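You operate a simulated robot arm through the tools that you are given. There is no shell and no other tool.

Carry out the task below with a simulated robot arm. There is one attempt and no reset: what you move stays moved.

TASK
Prime the line at 300 mL/min through the cell way, then turn down to 100 mL/min.
Fine: valve before switch; turn down only once the display shows the flow; the pump stays running.

The check looks at the end state, three seconds after you hand in, the way a careful person would. Anything else that was tipped, shoved, dropped, spilled or broken makes it a failure.

THE ROBOT
A 6-joint arm with a two-finger gripper, fixed in place. Base frame: the origin is at the foot of the arm, x ahead of it, y to its left, z up. Lengths are in m, angles in degrees, forces in N, time in s.
Its first joint turns from -166.0 to 166.0 degrees. Payload 2.45 kg.
The tool frame sits at the grasp point between the pads (the TCP): z along the fingers, y along the line on which they close. The tips reach 0.02 m beyond it. The gripper opens to 0.14 m. The gripper's body begins 0.168 m behind the TCP.
Orientation is that of the tool frame in the base frame, as a unit quaternion [x, y, z, w]. With the fingers straight down and closing along the base's y, the tool's x points along the base's -x, its y along +y and its z along -z.

THE INTERFACE
- The arm moves only by the tool nudge_tool. Its argument "moves" is one flat list of numbers, 7 for each row, row after row: the opening in per cent of the stroke, from 0 (shut) to 100 (fully open), then the shift along the base's x, y, z in m, then the turn, a rotation vector about the base's x, y, z in degrees. In form: [jaw, tx, ty, tz, ax, ay, az, jaw, tx, ty, tz, ax, ay, az, ...]. A call has 1 to 20 rows; each row shifts and turns the commanded pose from where the row before left it. Each row takes 0.2 s and may step no farther than 0.05 m and 8.6 degrees from the row before; otherwise, or with a gripper value out of range, the whole call is refused. A pose out of reach is approached as far as the arm can. The call stops where the force on the tool passes 40 N (or 10 N more than at its start, if that is more) or the arm is blocked; 0.2 s more then pass. Each finger travels about 0.045 m/s and halts on what it meets, pressing with about 42 N; the grip force reading is that of the motor and also rises with nothing between the fingers. The clock runs only during rows and for 0.2 s after the last one: add rows that do not move to give the fingers time. It gives the time, the measured TCP pose, the force on the tool (base axes), the opening and the grip force at its end, in the units of the frame above (readings bear some noise), with the torque about the TCP (base axes, N m) and any sound that the robot's microphone picked up, and new pictures: "show" is both (left out), scene, wrist or none.
- Cameras (640 x 400 px; columns grow to the right, rows downward): "scene" is fixed at [0.3988, 0.6498, 1.4148]; the picture's right is [0.96, 0.28, 0.00], its down [0.22, -0.75, -0.62] and it looks along [-0.17, 0.59, -0.79] (base axes); focal length 214 px, centre (320, 200). "wrist" rides on the gripper at [0.078, 0.011, -0.209] in the tool frame; the picture's right is [-0.14, 0.99, 0.00], its down [-0.92, -0.13, -0.37] and it looks along [-0.37, -0.05, 0.93] (tool axes); focal length 280 px, centre (320, 200). There is no depth. A picture from a camera that has moved, and an enlarged one, comes with that camera's place and axes in the base frame and with its lens.
- close_up(camera, box): a new picture of the part [left, top, right, bottom] of that camera's present view, enlarged. No time passes.
- hand_in(): hands the job in; it is judged then, once.

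Places have to be worked out from the pictures, the camera data and where the tool is seen. Open the gripper and draw the arm clear of the work before you hand the job in, unless the task says otherwise.

The tools are called as name(argument=value, ...) on one line, values as JSON. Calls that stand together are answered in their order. nudge_tool: Moves the arm, as the interface text tells. Its arguments: {"type":"object","properties":{"moves":{"type":"array","items":{"type":"number"}},"show":{"type":"string","enum":["both","scene","wrist","none"]}},"required":["moves"]} The other tools are called the same way: close_up (camera, box) takes an enlarged picture of a part of a camera's view; hand_in () hands the job in.

At the start:

```text
t: 0.0
position: [0.6071, 0.3641, 1.2255]
ee_rot: [0.0, 1.0, 0.0, 0.0]
wrist_force: [-0.3, -0.4, 0.2]
torque: [-0.03, -0.04, 0.0]
opening: 0.14
gripper_force: 0.1
```

scene: 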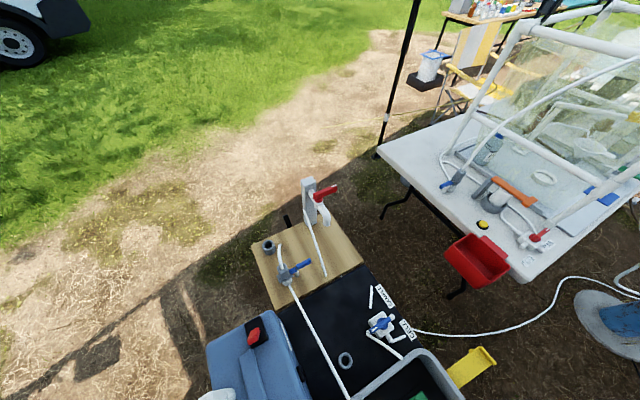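
wrist: 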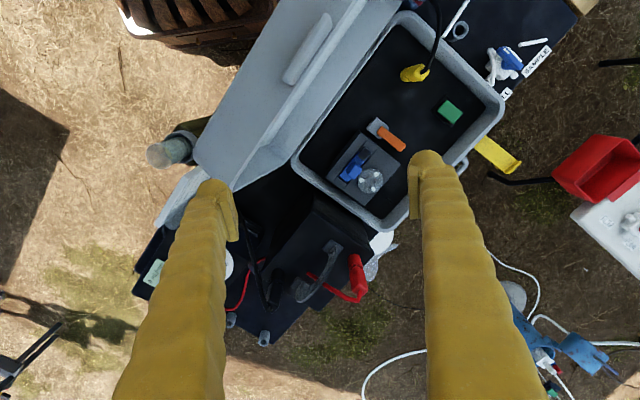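

I start by looking closely at both views to identify valves, pump, switch and display.

close_up(camera="scene", box=[200, 220, 520, 400])

close_up(camera="wrist", box=[280, 0, 600, 220])

close_up(camera="scene", box=[360, 260, 440, 350])

close_up(camera="wrist", box=[320, 100, 440, 210])

close_up(camera="wrist", box=[200, 180, 440, 350])

```text
2.00 times, centred on (360, 310) of scene
camera zoom: at [0.3988, 0.6498, 1.4148], right [0.96, 0.28, 0.0], down [0.22, -0.75, -0.62], along [-0.17, 0.59, -0.79], focal length 429 px, centre (240, -20)
```

zoom: 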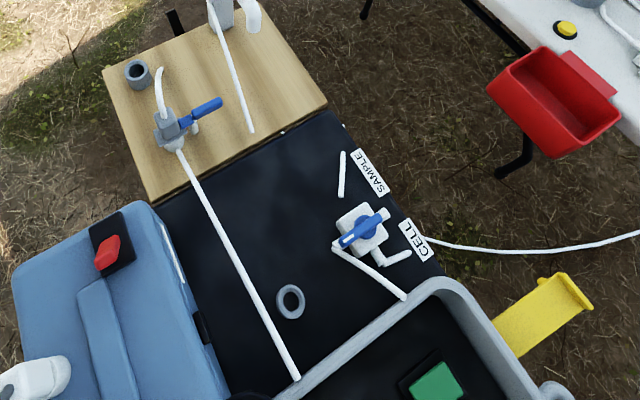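

```text
1.82 times, centred on (440, 110) of wrist
camera zoom: at [0.5288, 0.3747, 1.435], right [0.14, 0.99, 0.0], down [0.92, -0.13, 0.37], along [0.37, -0.05, -0.93], focal length 510 px, centre (102, 364)
```

zoom: 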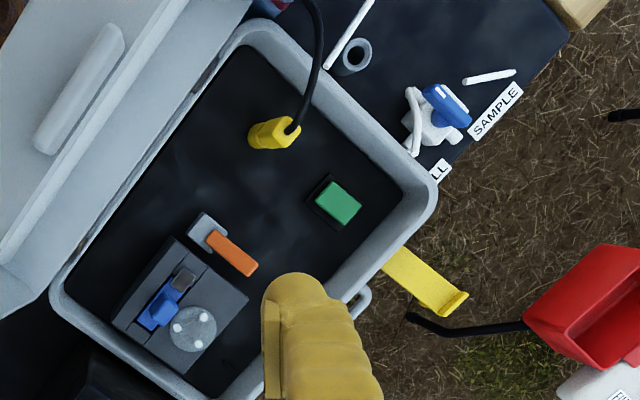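

```text
4.44 times, centred on (400, 305) of scene
camera zoom: at [0.3988, 0.6498, 1.4148], right [0.96, 0.28, 0.0], down [0.22, -0.75, -0.62], along [-0.17, 0.59, -0.79], focal length 953 px, centre (-36, -267)
```

zoom: 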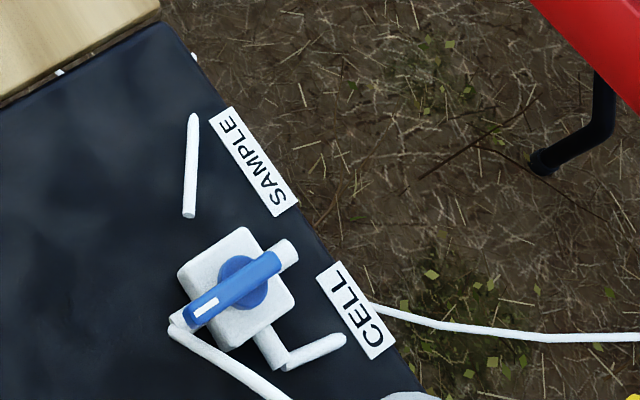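

```text
3.64 times, centred on (380, 155) of wrist
camera zoom: at [0.5288, 0.3747, 1.435], right [0.14, 0.99, 0.0], down [0.92, -0.13, 0.37], along [0.37, -0.05, -0.93], focal length 1020 px, centre (102, 364)
```

zoom: 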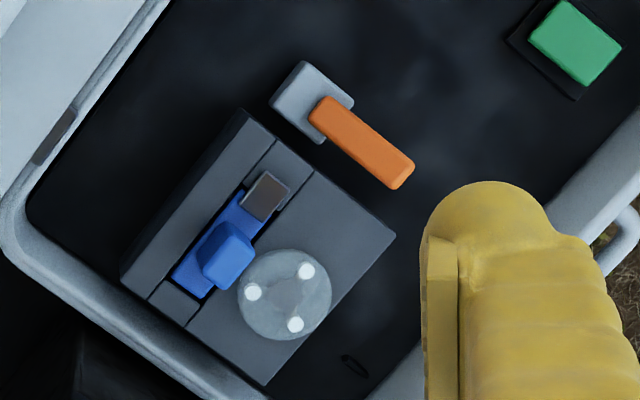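

```text
2.35 times, centred on (320, 265) of wrist
camera zoom: at [0.5288, 0.3747, 1.435], right [0.14, 0.99, 0.0], down [0.92, -0.13, 0.37], along [0.37, -0.05, -0.93], focal length 660 px, centre (320, 47)
```

zoom: 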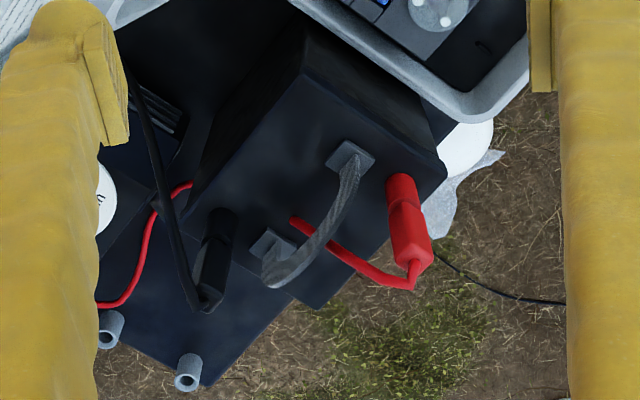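

The case seems to hold a pump with a blue slider, an orange lever, a green button and a plug; the three-way valve sits near (0.53, 0.79, 0.75). I move sideways at the same height to get parallax and look for the display.

nudge_tool(moves=[100, 0, 0.05, 0, 0, 0, 0, 100, 0, 0.05, 0, 0, 0, 0, 100, 0, 0, 0, 0, 0, 0], show="both")

```text
t: 0.8
position: [0.608, 0.4631, 1.2234]
ee_rot: [0.001, 1.0, 0.001, 0.0]
wrist_force: [0.1, 0.2, 0.1]
torque: [0.0, -0.01, 0.01]
opening: 0.1401
gripper_force: 0.0
camera wrist: at [0.5293, 0.4755, 1.4337], right [0.14, 0.99, 0.0], down [0.92, -0.13, 0.37], along [0.36, -0.05, -0.93], focal length 280 px, centre (320, 200)
```

scene: 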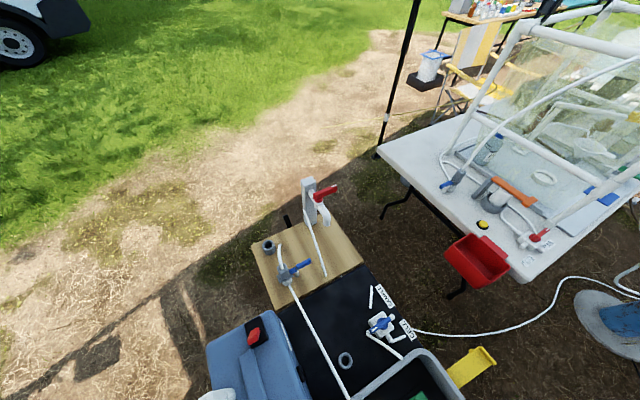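
wrist: 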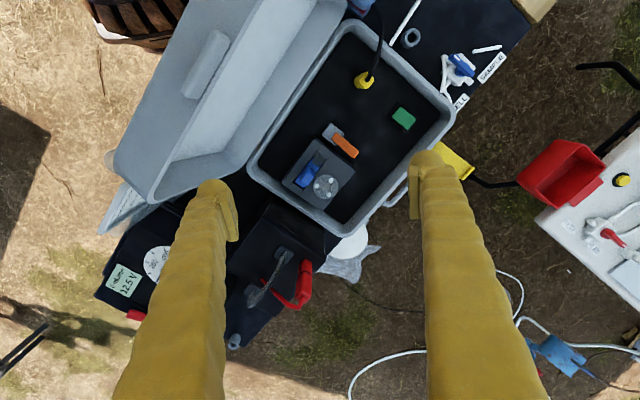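

The lid stands up high (its latch triangulates to roughly z≈1.13). I take enlarged looks at the case interior, the lid and the surroundings.

close_up(camera="wrist", box=[240, 20, 480, 240])

close_up(camera="wrist", box=[80, 0, 340, 210])

close_up(camera="wrist", box=[80, 180, 360, 360])

close_up(camera="wrist", box=[420, 20, 540, 120])

```text
1.82 times, centred on (360, 130) of wrist
camera zoom: at [0.5293, 0.4755, 1.4337], right [0.14, 0.99, 0.0], down [0.92, -0.13, 0.37], along [0.36, -0.05, -0.93], focal length 510 px, centre (247, 327)
```

zoom: 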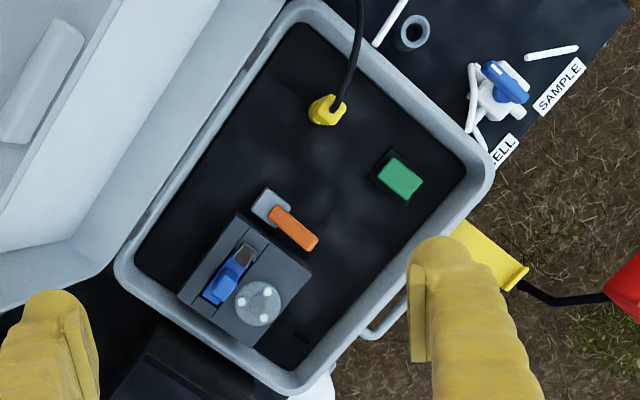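

```text
1.90 times, centred on (210, 105) of wrist
camera zoom: at [0.5293, 0.4755, 1.4337], right [0.14, 0.99, 0.0], down [0.92, -0.13, 0.37], along [0.36, -0.05, -0.93], focal length 534 px, centre (530, 381)
```

zoom: 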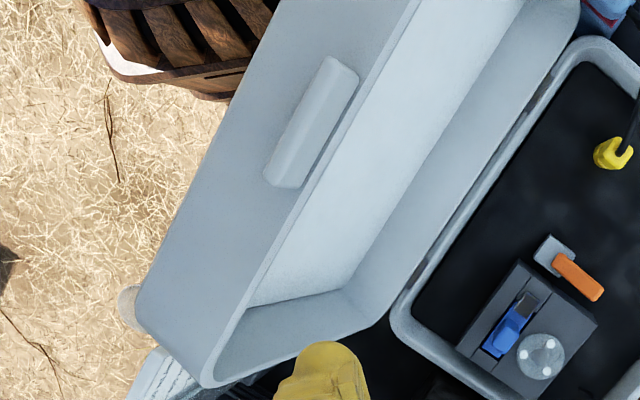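

```text
2.22 times, centred on (220, 270) of wrist
camera zoom: at [0.5293, 0.4755, 1.4337], right [0.14, 0.99, 0.0], down [0.92, -0.13, 0.37], along [0.36, -0.05, -0.93], focal length 623 px, centre (542, 44)
```

zoom: 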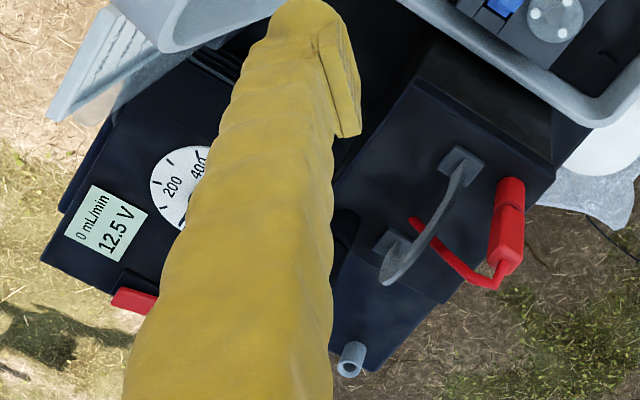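

```text
4.00 times, centred on (480, 70) of wrist
camera zoom: at [0.5293, 0.4755, 1.4337], right [0.14, 0.99, 0.0], down [0.92, -0.13, 0.37], along [0.36, -0.05, -0.93], focal length 1122 px, centre (-320, 720)
```

zoom: 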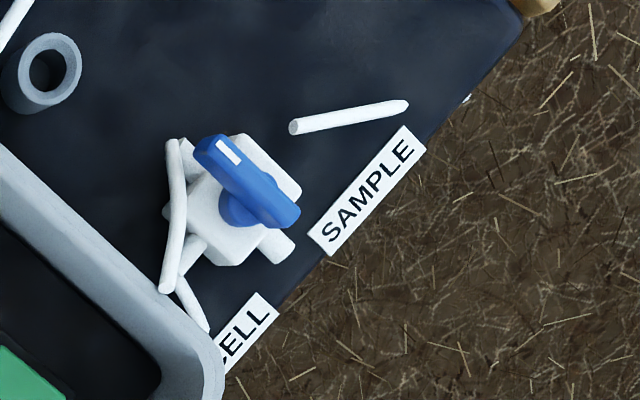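

The controller (display "0 mL/min / 12.5 V", dial with 200/400 marks, red switch) lies beyond the lid at smaller y. I move at the same height over towards it to see it fully.

nudge_tool(moves=[100, 0.01, -0.045, 0, 0, 0, 0, 100, 0.01, -0.045, 0, 0, 0, 0, 100, 0.01, -0.045, 0, 0, 0, 0, 100, 0.01, -0.045, 0, 0, 0, 0, 100, 0.01, -0.045, 0, 0, 0, 0, 100, 0.01, -0.045, 0, 0, 0, 0, 100, 0.01, -0.045, 0, 0, 0, 0, 100, 0.01, -0.045, 0, 0, 0, 0, 100, 0.01, -0.045, 0, 0, 0, 0, 100, 0, 0, 0, 0, 0, 0], show="wrist")

```text
t: 3.0
position: [0.6965, 0.0574, 1.2232]
ee_rot: [-0.001, 1.0, 0.0, 0.0]
wrist_force: [0.5, 0.5, 0.7]
torque: [0.0, 0.02, 0.0]
opening: 0.14
gripper_force: 0.1
camera wrist: at [0.618, 0.0682, 1.4344], right [0.14, 0.99, 0.0], down [0.92, -0.13, 0.37], along [0.36, -0.05, -0.93], focal length 280 px, centre (320, 200)
```

wrist: 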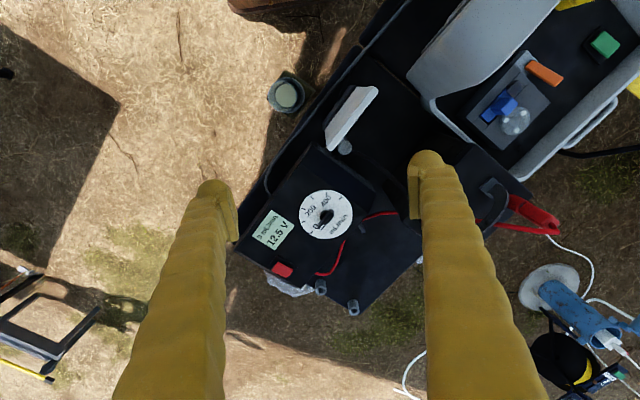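

close_up(camera="wrist", box=[230, 150, 420, 300])

close_up(camera="wrist", box=[285, 170, 375, 250])

close_up(camera="wrist", box=[250, 0, 640, 240])

```text
2.67 times, centred on (325, 225) of wrist
camera zoom: at [0.618, 0.0682, 1.4344], right [0.14, 0.99, 0.0], down [0.92, -0.13, 0.37], along [0.36, -0.05, -0.93], focal length 748 px, centre (307, 133)
```

zoom: 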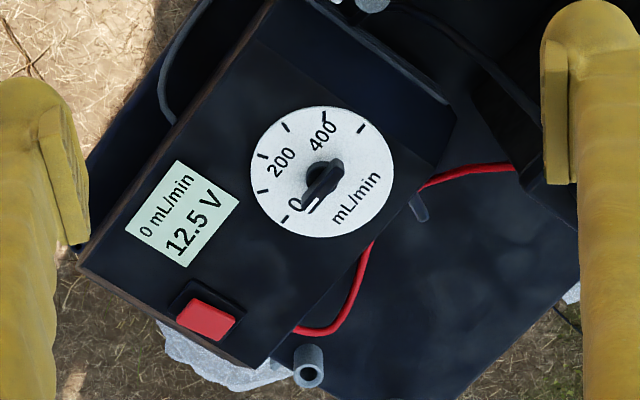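

```text
5.00 times, centred on (330, 210) of wrist
camera zoom: at [0.618, 0.0682, 1.4344], right [0.14, 0.99, 0.0], down [0.92, -0.13, 0.37], along [0.36, -0.05, -0.93], focal length 1402 px, centre (270, 150)
```

zoom: 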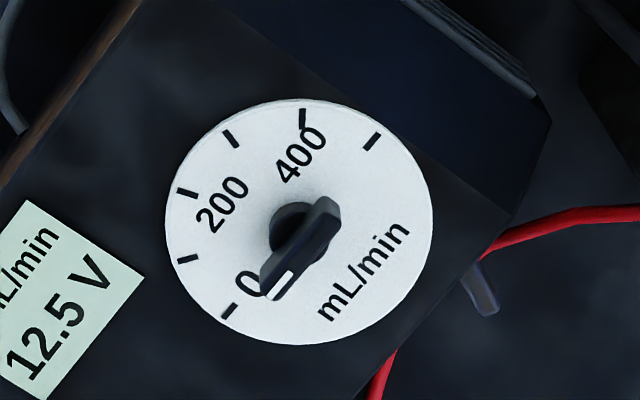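

```text
1.64 times, centred on (445, 120) of wrist
camera zoom: at [0.618, 0.0682, 1.4344], right [0.14, 0.99, 0.0], down [0.92, -0.13, 0.37], along [0.36, -0.05, -0.93], focal length 460 px, centre (115, 331)
```

zoom: 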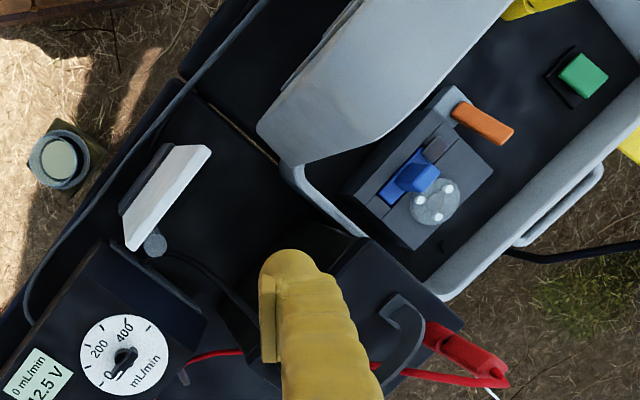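

The controller panel triangulates to z≈0.845 with its dial near (0.88, 0.04), display near (0.91, −0.08) and red switch near (1.0, −0.08); a white card stands to z≈1.0 near (0.70, 0.07). I move a bit outward and lower, to the right of the card, for a second view.

nudge_tool(moves=[100, 0.04, -0.02, 0, 0, 0, 0, 100, 0.04, -0.02, -0.02, 0, 0, 0, 100, 0.03, -0.02, -0.04, 0, 0, 0, 100, 0.02, 0, -0.04, 0, 0, 0, 100, 0, 0, 0, 0, 0, 0], show="wrist")

```text
refused: row 3 steps farther than a row can; nothing moved
```

nudge_tool(moves=[100, 0.04, -0.02, 0, 0, 0, 0, 100, 0.04, -0.02, -0.02, 0, 0, 0, 100, 0.02, -0.01, -0.04, 0, 0, 0, 100, 0.02, 0, -0.04, 0, 0, 0, 100, 0, 0, 0, 0, 0, 0], show="wrist")

```text
t: 4.2
position: [0.8176, 0.0087, 1.1255]
ee_rot: [0.0, 1.0, 0.0, 0.0]
wrist_force: [0.6, 0.0, 0.0]
torque: [0.03, 0.0, 0.01]
opening: 0.1401
gripper_force: 0.0
camera wrist: at [0.7391, 0.0197, 1.3346], right [0.14, 0.99, 0.0], down [0.92, -0.13, 0.37], along [0.37, -0.05, -0.93], focal length 280 px, centre (320, 200)
```

wrist: 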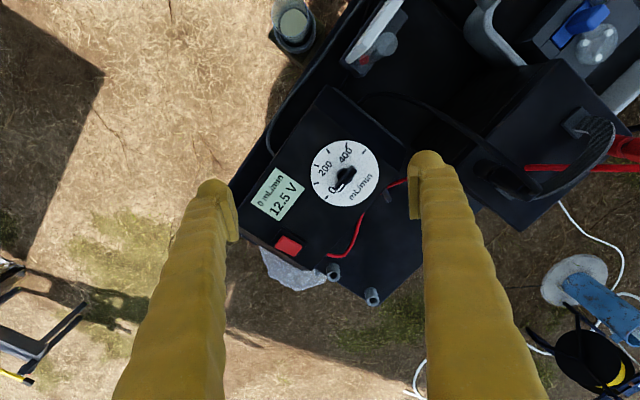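

close_up(camera="wrist", box=[235, 80, 415, 300])

close_up(camera="wrist", box=[260, 0, 420, 110])

close_up(camera="wrist", box=[300, 130, 390, 220])

close_up(camera="wrist", box=[240, 210, 330, 300])

```text
1.82 times, centred on (325, 190) of wrist
camera zoom: at [0.7391, 0.0197, 1.3346], right [0.14, 0.99, 0.0], down [0.92, -0.13, 0.37], along [0.37, -0.05, -0.93], focal length 510 px, centre (311, 218)
```

zoom: 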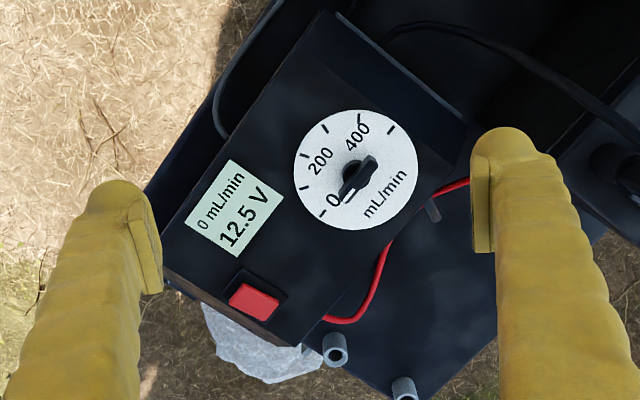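

```text
3.64 times, centred on (340, 55) of wrist
camera zoom: at [0.7391, 0.0197, 1.3346], right [0.14, 0.99, 0.0], down [0.92, -0.13, 0.37], along [0.37, -0.05, -0.93], focal length 1020 px, centre (247, 727)
```

zoom: 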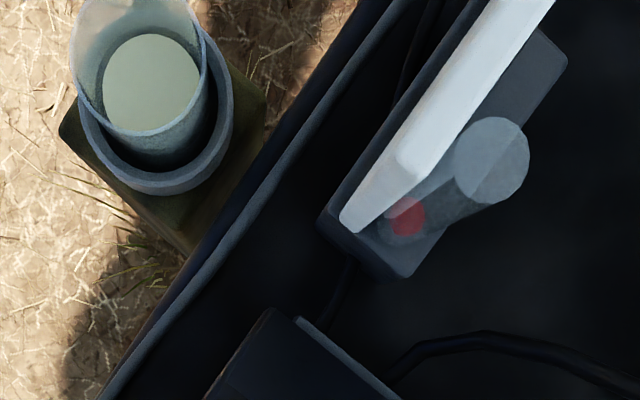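

```text
4.44 times, centred on (345, 175) of wrist
camera zoom: at [0.7391, 0.0197, 1.3346], right [0.14, 0.99, 0.0], down [0.92, -0.13, 0.37], along [0.37, -0.05, -0.93], focal length 1246 px, centre (209, 311)
```

zoom: 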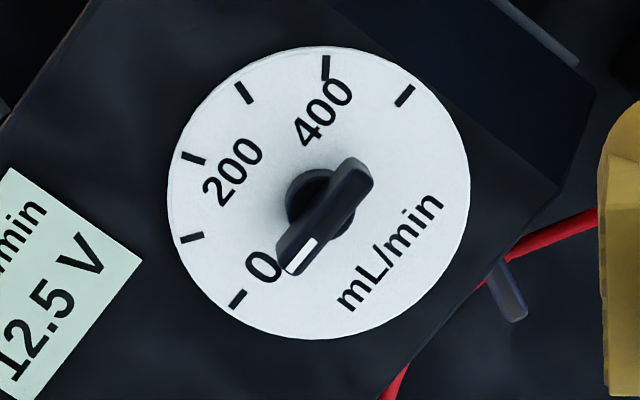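

```text
4.44 times, centred on (285, 255) of wrist
camera zoom: at [0.7391, 0.0197, 1.3346], right [0.14, 0.99, 0.0], down [0.92, -0.13, 0.37], along [0.37, -0.05, -0.93], focal length 1246 px, centre (476, -44)
```

zoom: 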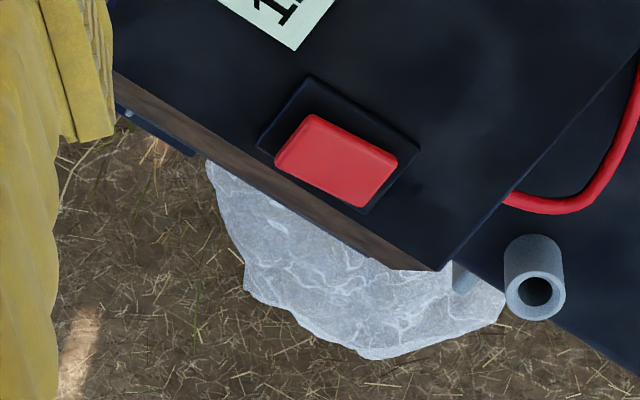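

The panel carries the dial (pointer at 0, ticks each ~36°) and red switch. Next I go up and over to the three-way valve to see its ports and handle clearly.

nudge_tool(moves=[100, -0.02, 0, 0.045, 0, 0, 0, 100, -0.02, 0, 0.045, 0, 0, 0, 100, -0.02, 0.04, 0.02, 0, 0, 0, 100, -0.02, 0.045, 0, 0, 0, 0, 100, -0.02, 0.045, 0, 0, 0, 0, 100, -0.02, 0.045, 0, 0, 0, 0, 100, -0.02, 0.045, 0, 0, 0, 0, 100, -0.02, 0.045, 0, 0, 0, 0, 100, -0.02, 0.045, 0, 0, 0, 0, 100, -0.02, 0.045, 0, 0, 0, 0, 100, -0.02, 0.045, 0, 0, 0, 0, 100, -0.02, 0.045, 0, 0, 0, 0, 100, -0.02, 0.045, 0, 0, 0, 0, 100, -0.02, 0.045, 0, 0, 0, 0, 100, -0.02, 0.045, 0, 0, 0, 0, 100, -0.02, 0.045, 0, 0, 0, 0, 100, -0.02, 0.045, 0, 0, 0, 0, 100, -0.02, 0.02, -0.04, 0, 0, 0, 100, 0, 0.02, -0.04, 0, 0, 0, 100, 0, 0, 0, 0, 0, 0], show="both")

```text
t: 8.4
position: [0.4566, 0.7179, 1.1548]
ee_rot: [0.0, 1.0, 0.001, 0.0]
wrist_force: [-0.1, -0.1, -0.7]
torque: [0.04, 0.02, 0.01]
opening: 0.1402
gripper_force: 0.2
camera wrist: at [0.3793, 0.7294, 1.3638], right [0.14, 0.99, 0.0], down [0.92, -0.13, 0.37], along [0.36, -0.05, -0.93], focal length 280 px, centre (320, 200)
```

scene: 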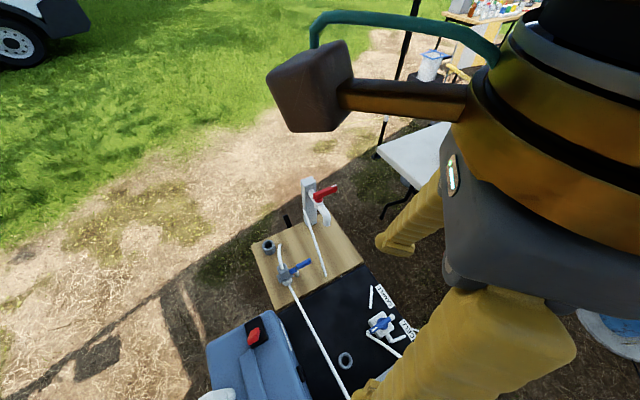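
wrist: 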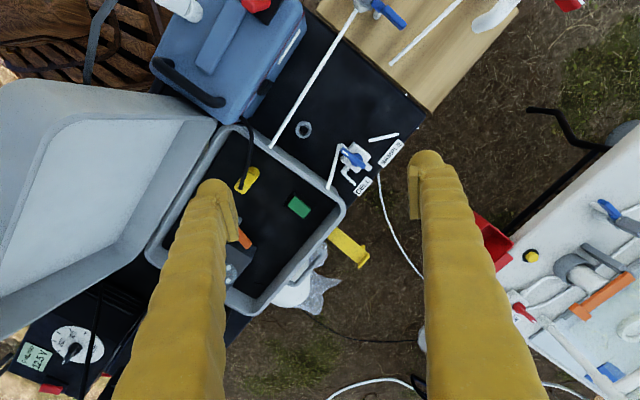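

Now a good vantage: valve, case, and even the controller are visible. I enlarge the valve and the case's contents.

close_up(camera="wrist", box=[310, 110, 420, 210])

close_up(camera="scene", box=[355, 275, 425, 345])

close_up(camera="wrist", box=[0, 290, 130, 400])

close_up(camera="wrist", box=[140, 0, 460, 220])

```text
4.00 times, centred on (365, 160) of wrist
camera zoom: at [0.3793, 0.7294, 1.3638], right [0.14, 0.99, 0.0], down [0.92, -0.13, 0.37], along [0.36, -0.05, -0.93], focal length 1122 px, centre (140, 360)
```

zoom: 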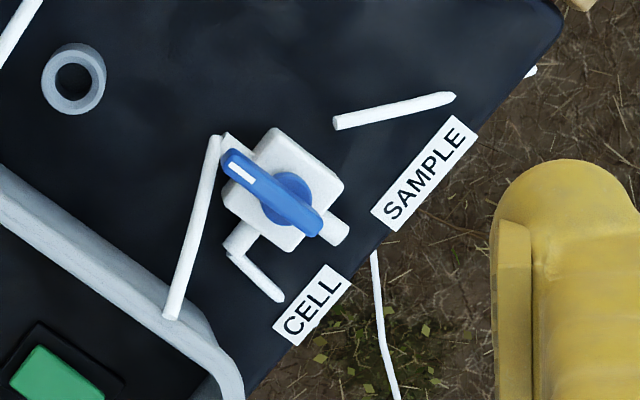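

```text
5.71 times, centred on (390, 310) of scene
camera zoom: at [0.3988, 0.6498, 1.4148], right [0.96, 0.28, 0.0], down [0.22, -0.75, -0.62], along [-0.17, 0.59, -0.79], focal length 1226 px, centre (-80, -429)
```

zoom: 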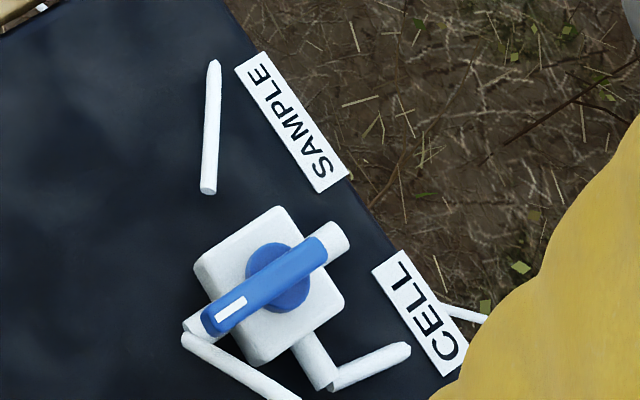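

```text
3.64 times, centred on (65, 345) of wrist
camera zoom: at [0.3793, 0.7294, 1.3638], right [0.14, 0.99, 0.0], down [0.92, -0.13, 0.37], along [0.36, -0.05, -0.93], focal length 1020 px, centre (1247, -327)
```

zoom: 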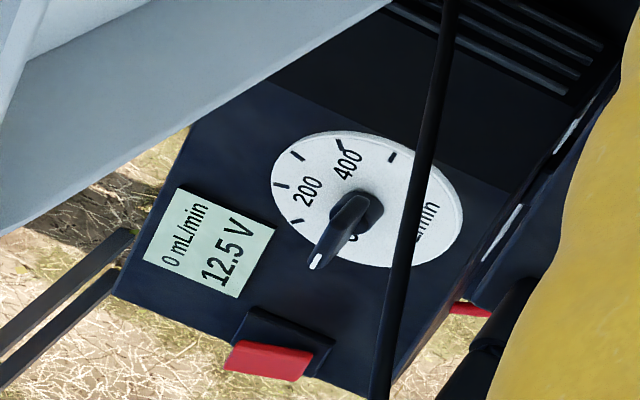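

```text
1.82 times, centred on (300, 110) of wrist
camera zoom: at [0.3793, 0.7294, 1.3638], right [0.14, 0.99, 0.0], down [0.92, -0.13, 0.37], along [0.36, -0.05, -0.93], focal length 510 px, centre (356, 364)
```

zoom: 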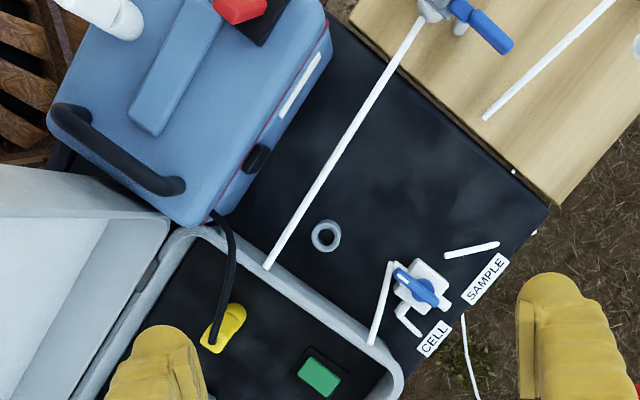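

The valve is a tee: one port tubed to the case, one tubed toward CELL, one stub; the handle's white mark points at the case-side port. I move closer over the valve to read its ports properly.

nudge_tool(moves=[100, 0, 0.02, -0.04, 0, 0, 0, 100, 0, 0.02, -0.04, 0, 0, 0, 100, 0, 0.01, -0.04, 0, 0, 0, 100, 0, 0, -0.03, 0, 0, 0, 100, 0, 0, 0, 0, 0, 0], show="both")

```text
t: 9.6
position: [0.4575, 0.769, 1.0021]
ee_rot: [0.0, 1.0, -0.001, 0.0]
wrist_force: [0.1, -0.3, -0.2]
torque: [-0.03, 0.0, 0.01]
opening: 0.14
gripper_force: 0.0
camera wrist: at [0.3792, 0.7801, 1.2131], right [0.14, 0.99, 0.0], down [0.92, -0.13, 0.37], along [0.37, -0.05, -0.93], focal length 280 px, centre (320, 200)
```

scene: 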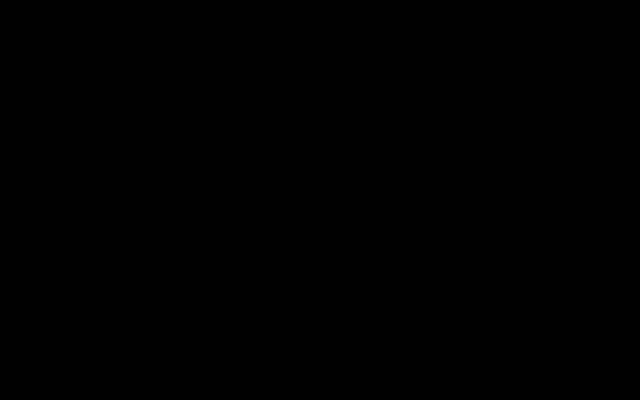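
wrist: 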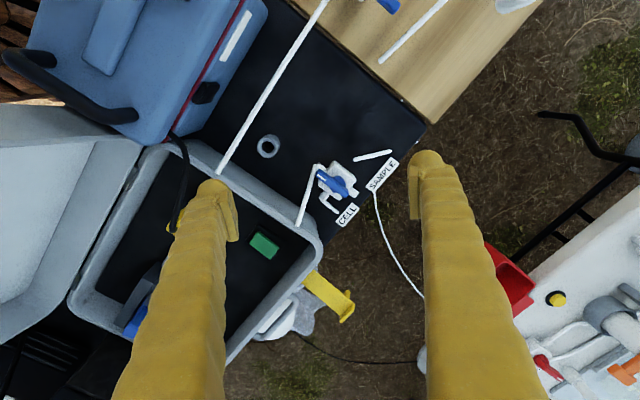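

close_up(camera="wrist", box=[290, 140, 410, 230])

close_up(camera="wrist", box=[310, 150, 370, 220])

```text
4.44 times, centred on (350, 185) of wrist
camera zoom: at [0.3792, 0.7801, 1.2131], right [0.14, 0.99, 0.0], down [0.92, -0.13, 0.37], along [0.37, -0.05, -0.93], focal length 1246 px, centre (187, 267)
```

zoom: 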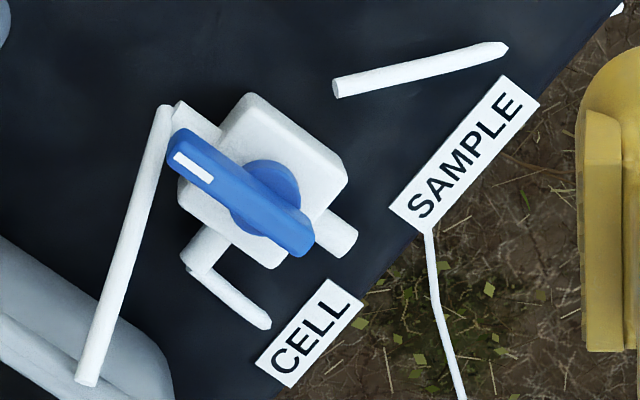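

```text
5.71 times, centred on (340, 185) of wrist
camera zoom: at [0.3792, 0.7801, 1.2131], right [0.14, 0.99, 0.0], down [0.92, -0.13, 0.37], along [0.37, -0.05, -0.93], focal length 1602 px, centre (206, 286)
```

zoom: 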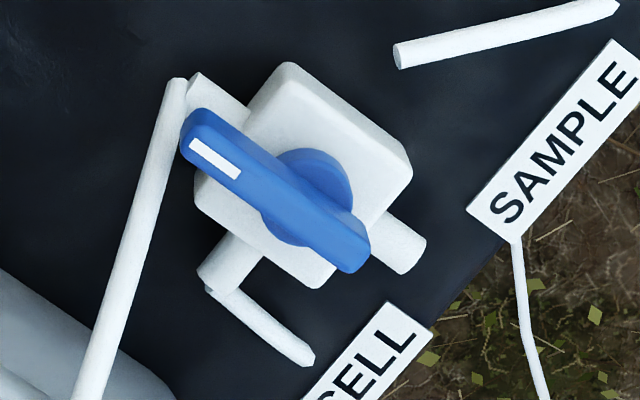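

I look for convention hints at the other table's valves and at the wooden board's valve.

close_up(camera="wrist", box=[480, 180, 640, 400])

close_up(camera="wrist", box=[200, 0, 560, 140])

close_up(camera="wrist", box=[100, 120, 360, 360])

```text
1.82 times, centred on (560, 290) of wrist
camera zoom: at [0.3792, 0.7801, 1.2131], right [0.14, 0.99, 0.0], down [0.92, -0.13, 0.37], along [0.37, -0.05, -0.93], focal length 510 px, centre (-116, 36)
```

zoom: 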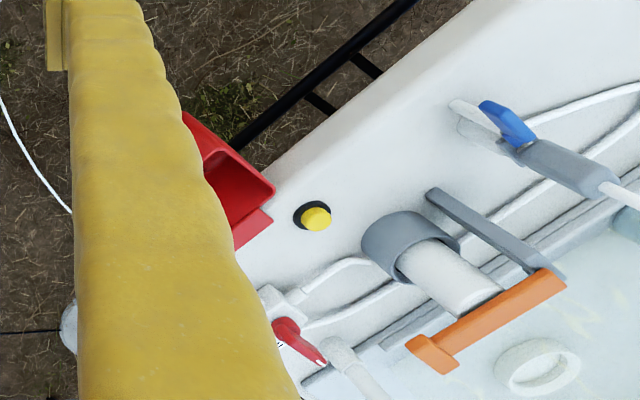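

```text
1.78 times, centred on (380, 70) of wrist
camera zoom: at [0.3792, 0.7801, 1.2131], right [0.14, 0.99, 0.0], down [0.92, -0.13, 0.37], along [0.37, -0.05, -0.93], focal length 498 px, centre (213, 431)
```

zoom: 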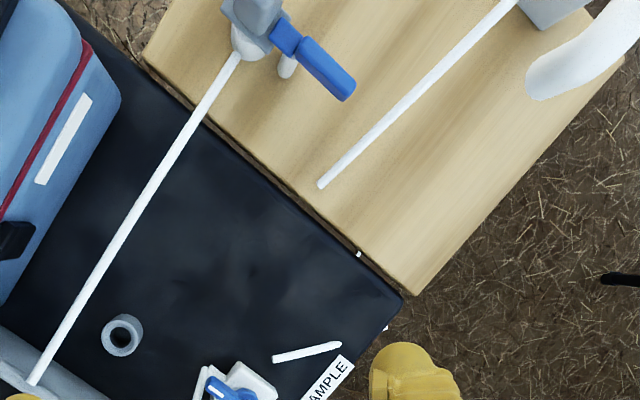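

```text
1.67 times, centred on (230, 240) of wrist
camera zoom: at [0.3792, 0.7801, 1.2131], right [0.14, 0.99, 0.0], down [0.92, -0.13, 0.37], along [0.37, -0.05, -0.93], focal length 467 px, centre (470, 133)
```

zoom: 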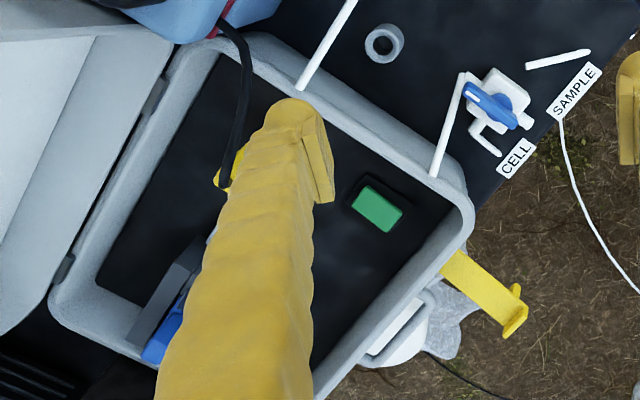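

The rays give: handle top z≈0.776, pivot ≈ (0.539, 0.789), bar lying along the 45°/225° line with its marked end at 225°, body top ≈0.73. The CELL tube leaves toward base direction ≈315°, so the mark must turn +90°. I rotate the tool +45° and move above the pivot with the jaws part-open, then look.

nudge_tool(moves=[70, 0.02, 0.005, 0, 0, 0, 7.5, 60, 0.02, 0.005, 0, 0, 0, 7.5, 50, 0.02, 0.005, 0, 0, 0, 7.5, 45, 0.02, 0.005, -0.02, 0, 0, 7.5, 40, 0, 0, -0.03, 0, 0, 7.5, 40, 0, 0, -0.03, 0, 0, 7.5, 40, 0, 0, 0, 0, 0, 0, 40, 0, 0, 0, 0, 0, 0], show="both")

```text
t: 11.4
position: [0.5384, 0.7891, 0.9245]
ee_rot: [-0.383, 0.924, 0.0, 0.001]
wrist_force: [-0.4, -0.3, -0.6]
torque: [0.01, -0.01, 0.0]
opening: 0.0561
gripper_force: 0.1
camera wrist: at [0.4751, 0.7413, 1.1349], right [-0.6, 0.8, 0.0], down [0.74, 0.56, 0.37], along [0.29, 0.22, -0.93], focal length 280 px, centre (320, 200)
```

scene: 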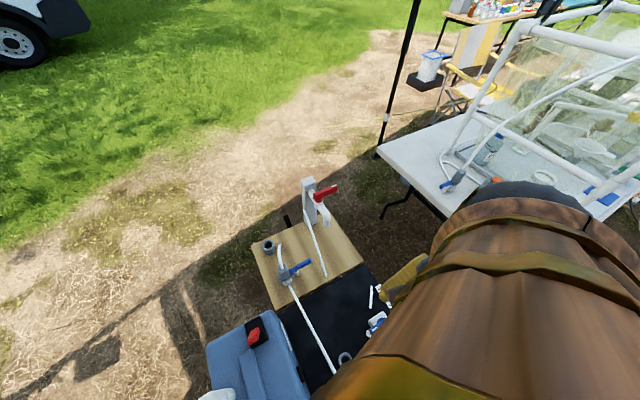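
wrist: 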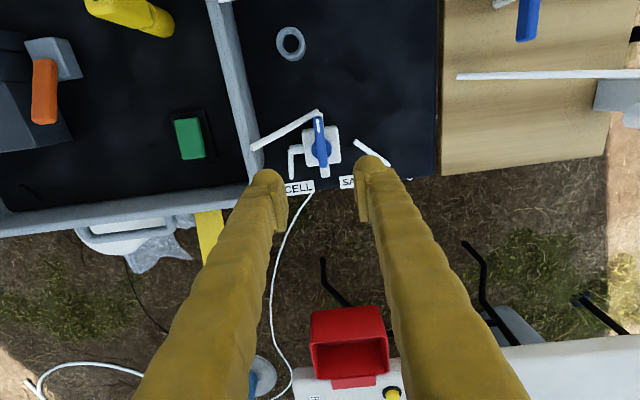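

close_up(camera="wrist", box=[280, 100, 380, 190])

```text
4.44 times, centred on (330, 145) of wrist
camera zoom: at [0.4751, 0.7413, 1.1349], right [-0.6, 0.8, 0.0], down [0.74, 0.56, 0.37], along [0.29, 0.22, -0.93], focal length 1246 px, centre (276, 444)
```

zoom: 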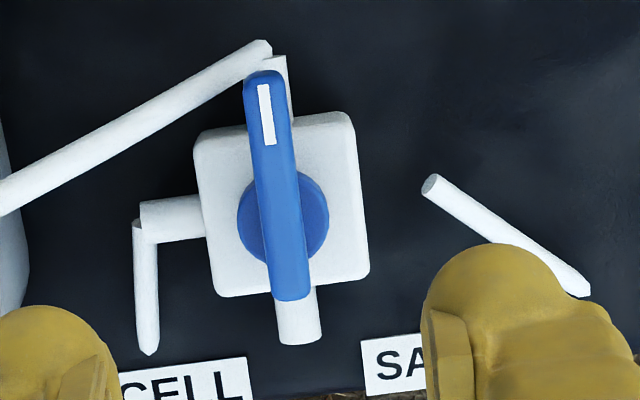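

The jaws are aligned with the bar (within ~1°), about 1.5 mm off in the closing direction. I correct that and descend to TCP z≈0.784, keeping the jaws 56 mm open.

nudge_tool(moves=[40, -0.001, 0.0014, -0.04, 0, 0, 0, 40, 0, 0, -0.04, 0, 0, 0, 40, 0, 0, -0.03, 0, 0, 0, 40, 0, 0, -0.02, 0, 0, 0, 40, 0, 0, -0.01, 0, 0, 0, 40, 0, 0, 0, 0, 0, 0], show="wrist")

```text
t: 12.8
position: [0.5362, 0.7897, 0.785]
ee_rot: [-0.383, 0.924, 0.0, -0.001]
wrist_force: [0.5, 0.1, -0.1]
torque: [0.04, -0.01, 0.0]
opening: 0.0561
gripper_force: 0.0
camera wrist: at [0.4733, 0.7427, 0.9943], right [-0.6, 0.8, 0.0], down [0.74, 0.56, 0.37], along [0.29, 0.22, -0.93], focal length 280 px, centre (320, 200)
```

wrist: 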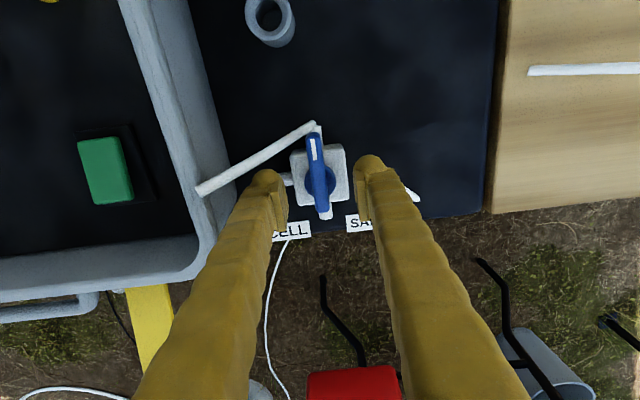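

close_up(camera="wrist", box=[250, 110, 400, 250])

```text
2.86 times, centred on (325, 180) of wrist
camera zoom: at [0.4733, 0.7427, 0.9943], right [-0.6, 0.8, 0.0], down [0.74, 0.56, 0.37], along [0.29, 0.22, -0.93], focal length 801 px, centre (306, 257)
```

zoom: 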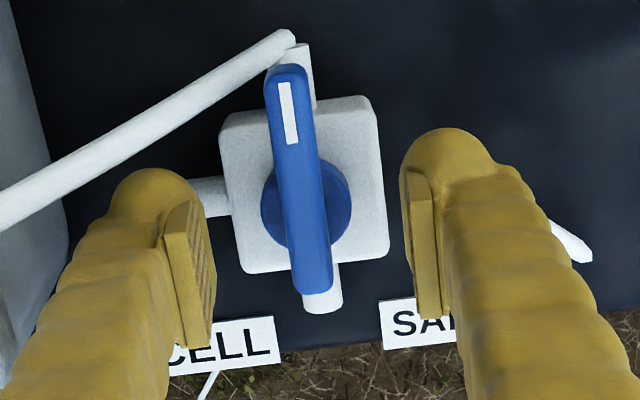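

The bar is centred between the pads and the hub axis coincides with the tool axis. I close the jaws on the handle.

nudge_tool(moves=[0, 0, 0, 0, 0, 0, 0, 0, 0, 0, 0, 0, 0, 0, 0, 0, 0, 0, 0, 0, 0, 0, 0, 0, 0, 0, 0, 0], show="wrist")

```text
t: 13.8
position: [0.536, 0.7896, 0.7842]
ee_rot: [-0.383, 0.924, -0.001, 0.0]
wrist_force: [-5.4, 6.5, -2.1]
torque: [0.09, 0.01, -0.02]
opening: 0.0111
gripper_force: 33.3
camera wrist: at [0.473, 0.743, 0.9945], right [-0.6, 0.8, 0.0], down [0.74, 0.56, 0.37], along [0.29, 0.22, -0.93], focal length 280 px, centre (320, 200)
```

wrist: 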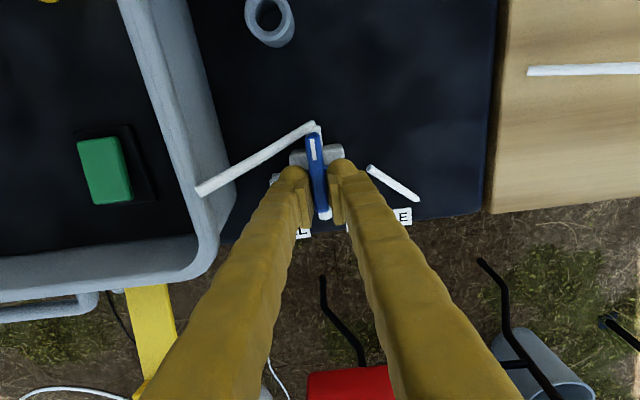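

The handle is gripped (11 mm wide). I turn it +30° first to check the torque and that it follows.

nudge_tool(moves=[0, -0.0004, 0.0004, 0, 0, 0, 6, 0, 0, 0, 0, 0, 0, 6, 0, 0, 0, 0, 0, 0, 6, 0, 0, 0, 0, 0, 0, 6, 0, 0, 0, 0, 0, 0, 6], show="wrist")

```text
t: 15.0
position: [0.5348, 0.7899, 0.7849]
ee_rot: [-0.609, 0.793, 0.0, -0.001]
wrist_force: [-16.3, 19.5, -10.0]
torque: [0.25, 0.11, -0.07]
opening: 0.0109
gripper_force: 38.3
camera wrist: at [0.5042, 0.7185, 0.9945], right [-0.92, 0.39, 0.0], down [0.36, 0.86, 0.37], along [0.14, 0.34, -0.93], focal length 280 px, centre (320, 200)
```

wrist: 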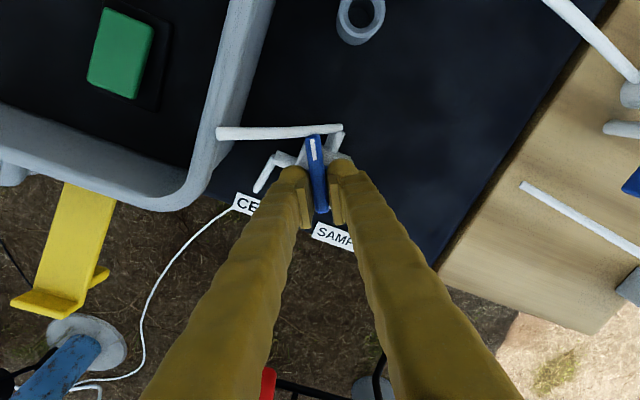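

The handle follows (30° turned), but side force has grown to ~25 N toward (−x,+y), so the tool axis is slightly off the pivot. I shift a millimetre in that direction and read the force.

nudge_tool(moves=[0, -0.0008, 0.001, 0, 0, 0, 0], show="none")

```text
t: 15.4
position: [0.5343, 0.7906, 0.7833]
ee_rot: [-0.609, 0.793, -0.001, 0.0]
wrist_force: [-13.2, 10.5, -8.5]
torque: [0.35, 0.04, -0.04]
opening: 0.0108
gripper_force: 38.5
```

nudge_tool(moves=[0, -0.0012, 0.001, 0, 0, 0, 0], show="none")

```text
t: 15.8
position: [0.5343, 0.7911, 0.7837]
ee_rot: [-0.609, 0.793, -0.001, -0.001]
wrist_force: [4.3, -6.5, -8.4]
torque: [-0.02, -0.08, -0.03]
opening: 0.0109
gripper_force: 38.2
```

Side force is nearly relieved. The pivot seems a few mm off the tool axis toward the mark, so I continue turning in steps while letting the TCP follow the arc.

nudge_tool(moves=[0, -0.0006, 0.0001, 0, 0, 0, 7.5, 0, -0.0006, 0, 0, 0, 0, 7.5], show="none")

```text
t: 16.4
position: [0.5341, 0.7915, 0.7847]
ee_rot: [0.707, -0.707, 0.0, 0.001]
wrist_force: [22.6, -25.8, -6.6]
torque: [-0.36, -0.21, 0.07]
opening: 0.0113
gripper_force: 38.1
```

The side force flipped sign, so my follow-arc guess overshot. I shift back to null the force.

nudge_tool(moves=[0, 0.0013, -0.0015, 0, 0, 0, 0], show="wrist")

```text
t: 16.8
position: [0.5337, 0.7916, 0.7843]
ee_rot: [0.707, -0.707, -0.001, 0.0]
wrist_force: [17.1, -14.7, -8.0]
torque: [-0.52, -0.17, 0.04]
opening: 0.0109
gripper_force: 37.7
camera wrist: at [0.523, 0.7136, 0.9946], right [-0.99, 0.14, 0.0], down [0.13, 0.92, 0.37], along [0.05, 0.37, -0.93], focal length 280 px, centre (320, 200)
```

wrist: 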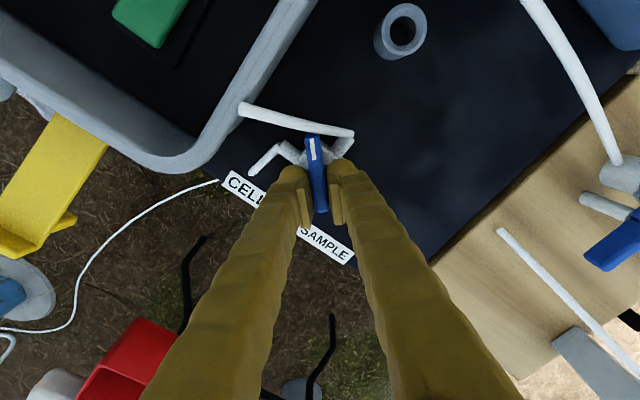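

nudge_tool(moves=[0, 0, 0, 0, 0, 0, 0, 0, 0, 0, 0, 0, 0, 0], show="none")

```text
t: 17.4
position: [0.5341, 0.7912, 0.7846]
ee_rot: [0.707, -0.707, 0.0, 0.0]
wrist_force: [17.1, -7.7, -7.8]
torque: [-0.01, -0.16, 0.05]
opening: 0.0111
gripper_force: 38.2
```

nudge_tool(moves=[0, 0.0012, -0.0003, 0, 0, 0, 0, 0, 0, 0, 0, 0, 0, 0], show="none")

```text
t: 18.0
position: [0.5337, 0.792, 0.7838]
ee_rot: [0.707, -0.707, 0.0, 0.0]
wrist_force: [-2.5, 5.9, -6.5]
torque: [0.13, 0.05, 0.0]
opening: 0.011
gripper_force: 38.4
```

Settled, the force is nearly nil: the axis is fine and earlier forces were mostly transient. I continue turning in small steps without shifts, pausing to settle.

nudge_tool(moves=[0, 0, 0, 0, 0, 0, 5, 0, 0, 0, 0, 0, 0, 5, 0, 0, 0, 0, 0, 0, 5, 0, 0, 0, 0, 0, 0, 0, 0, 0, 0, 0, 0, 0, 0], show="none")

```text
t: 19.2
position: [0.5336, 0.7917, 0.7843]
ee_rot: [0.793, -0.609, 0.0, 0.0]
wrist_force: [-34.4, 17.6, -2.7]
torque: [0.22, 0.35, -0.09]
opening: 0.0107
gripper_force: 38.5
```

nudge_tool(moves=[0, -0.0015, 0.0008, 0, 0, 0, 0, 0, 0, 0, 0, 0, 0, 0], show="none")

```text
t: 19.8
position: [0.5337, 0.7911, 0.7853]
ee_rot: [0.794, -0.608, 0.001, 0.001]
wrist_force: [-20.4, 1.5, -1.5]
torque: [0.02, 0.2, -0.06]
opening: 0.0108
gripper_force: 38.2
```

nudge_tool(moves=[0, -0.0016, 0, 0, 0, 0, 0, 0, -0.0006, 0, 0, 0, 0, 5, 0, -0.0006, 0, 0, 0, 0, 5, 0, 0, 0, 0, 0, 0, 0], show="wrist")

```text
t: 20.9
position: [0.5327, 0.7906, 0.7848]
ee_rot: [0.843, -0.538, 0.0, -0.001]
wrist_force: [1.1, 0.5, -2.0]
torque: [-0.02, -0.02, -0.01]
opening: 0.011
gripper_force: 38.6
stopped in row 4: the force on the tool passed its limit at 41 N (the readings are from after the stop); the commanded pose is now the measured one
camera wrist: at [0.5554, 0.7157, 0.995], right [-0.96, -0.29, 0.0], down [-0.27, 0.89, 0.37], along [-0.11, 0.35, -0.93], focal length 280 px, centre (320, 200)
```

wrist: 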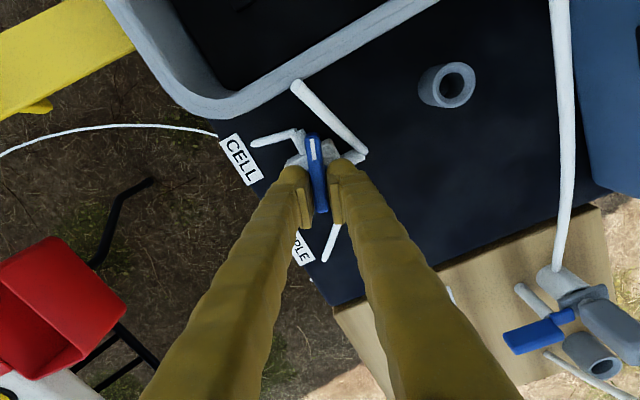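

The stop re-zeroed the command at the measured pose (yaw ≈115°, force ≈0). I continue gently the last 20°, with tiny follow shifts.

nudge_tool(moves=[0, -0.0002, 0, 0, 0, 0, 4, 0, -0.0002, 0, 0, 0, 0, 4, 0, 0, 0, 0, 0, 0, 0], show="none")

nudge_tool(moves=[0, -0.0002, 0, 0, 0, 0, 4, 0, -0.0002, 0, 0, 0, 0, 4, 0, 0, 0, 0, 0, 0, 4, 0, 0, 0, 0, 0, 0, 0], show="wrist")

```text
t: 21.7
position: [0.5321, 0.7901, 0.7848]
ee_rot: [0.879, -0.477, 0.0, -0.001]
wrist_force: [3.9, -1.9, -4.7]
torque: [-0.02, -0.04, -0.03]
opening: 0.0109
gripper_force: 38.2
```

```text
t: 22.7
position: [0.5316, 0.7901, 0.7851]
ee_rot: [0.924, -0.383, 0.0, 0.0]
wrist_force: [5.3, -13.8, -1.2]
torque: [-0.2, -0.14, -0.04]
opening: 0.0112
gripper_force: 37.3
camera wrist: at [0.5792, 0.7277, 0.9951], right [-0.8, -0.6, 0.0], down [-0.56, 0.74, 0.37], along [-0.22, 0.29, -0.93], focal length 280 px, centre (320, 200)
```

wrist: 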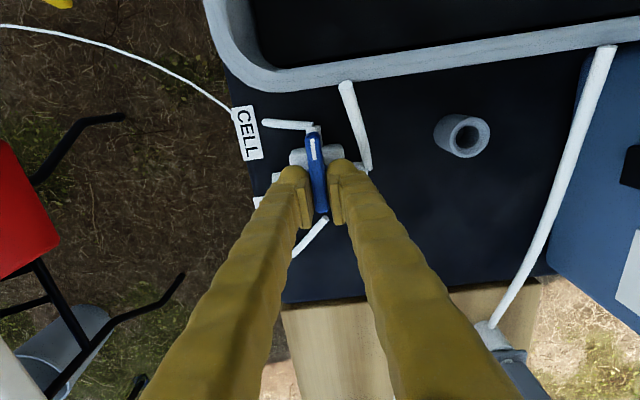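

The mark now points onto the CELL port (yaw 135°, total +90°). I open the jaws and rise to inspect the result.

nudge_tool(moves=[10, 0, 0, 0, 0, 0, 0, 20, 0, 0, 0, 0, 0, 0, 40, 0, 0, 0, 0, 0, 0, 40, 0, 0, 0, 0, 0, 0, 40, 0, 0, 0.03, 0, 0, 0, 40, 0, 0, 0.04, 0, 0, 0, 40, 0, 0, 0.04, 0, 0, 0, 40, 0, 0, 0, 0, 0, 0], show="both")

close_up(camera="wrist", box=[230, 80, 410, 230])

```text
t: 24.5
position: [0.5317, 0.7895, 0.8955]
ee_rot: [0.924, -0.383, 0.001, 0.0]
wrist_force: [-0.3, 0.2, -0.3]
torque: [-0.01, 0.02, -0.01]
opening: 0.056
gripper_force: 0.2
camera wrist: at [0.5793, 0.728, 1.1058], right [-0.8, -0.6, 0.0], down [-0.56, 0.74, 0.37], along [-0.22, 0.3, -0.93], focal length 280 px, centre (320, 200)
```

scene: 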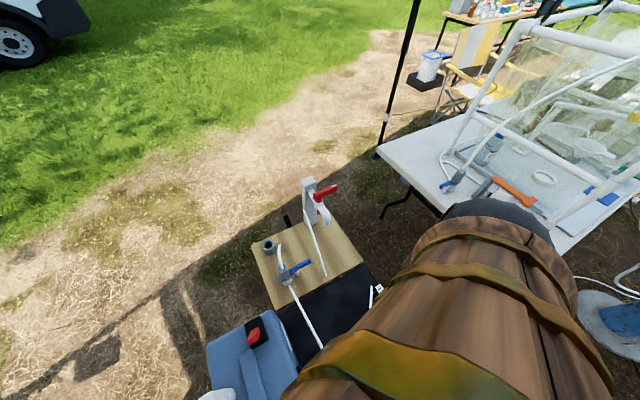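
wrist: 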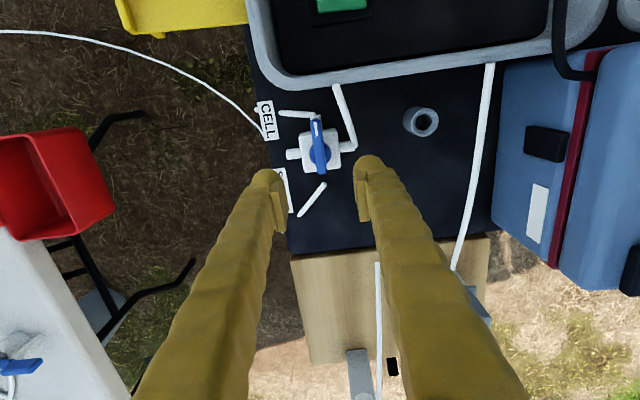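

```text
2.67 times, centred on (320, 155) of wrist
camera zoom: at [0.5793, 0.728, 1.1058], right [-0.8, -0.6, 0.0], down [-0.56, 0.74, 0.37], along [-0.22, 0.3, -0.93], focal length 748 px, centre (320, 320)
```

zoom: 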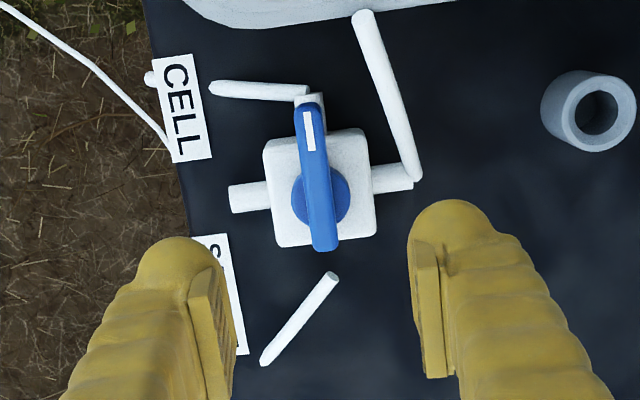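

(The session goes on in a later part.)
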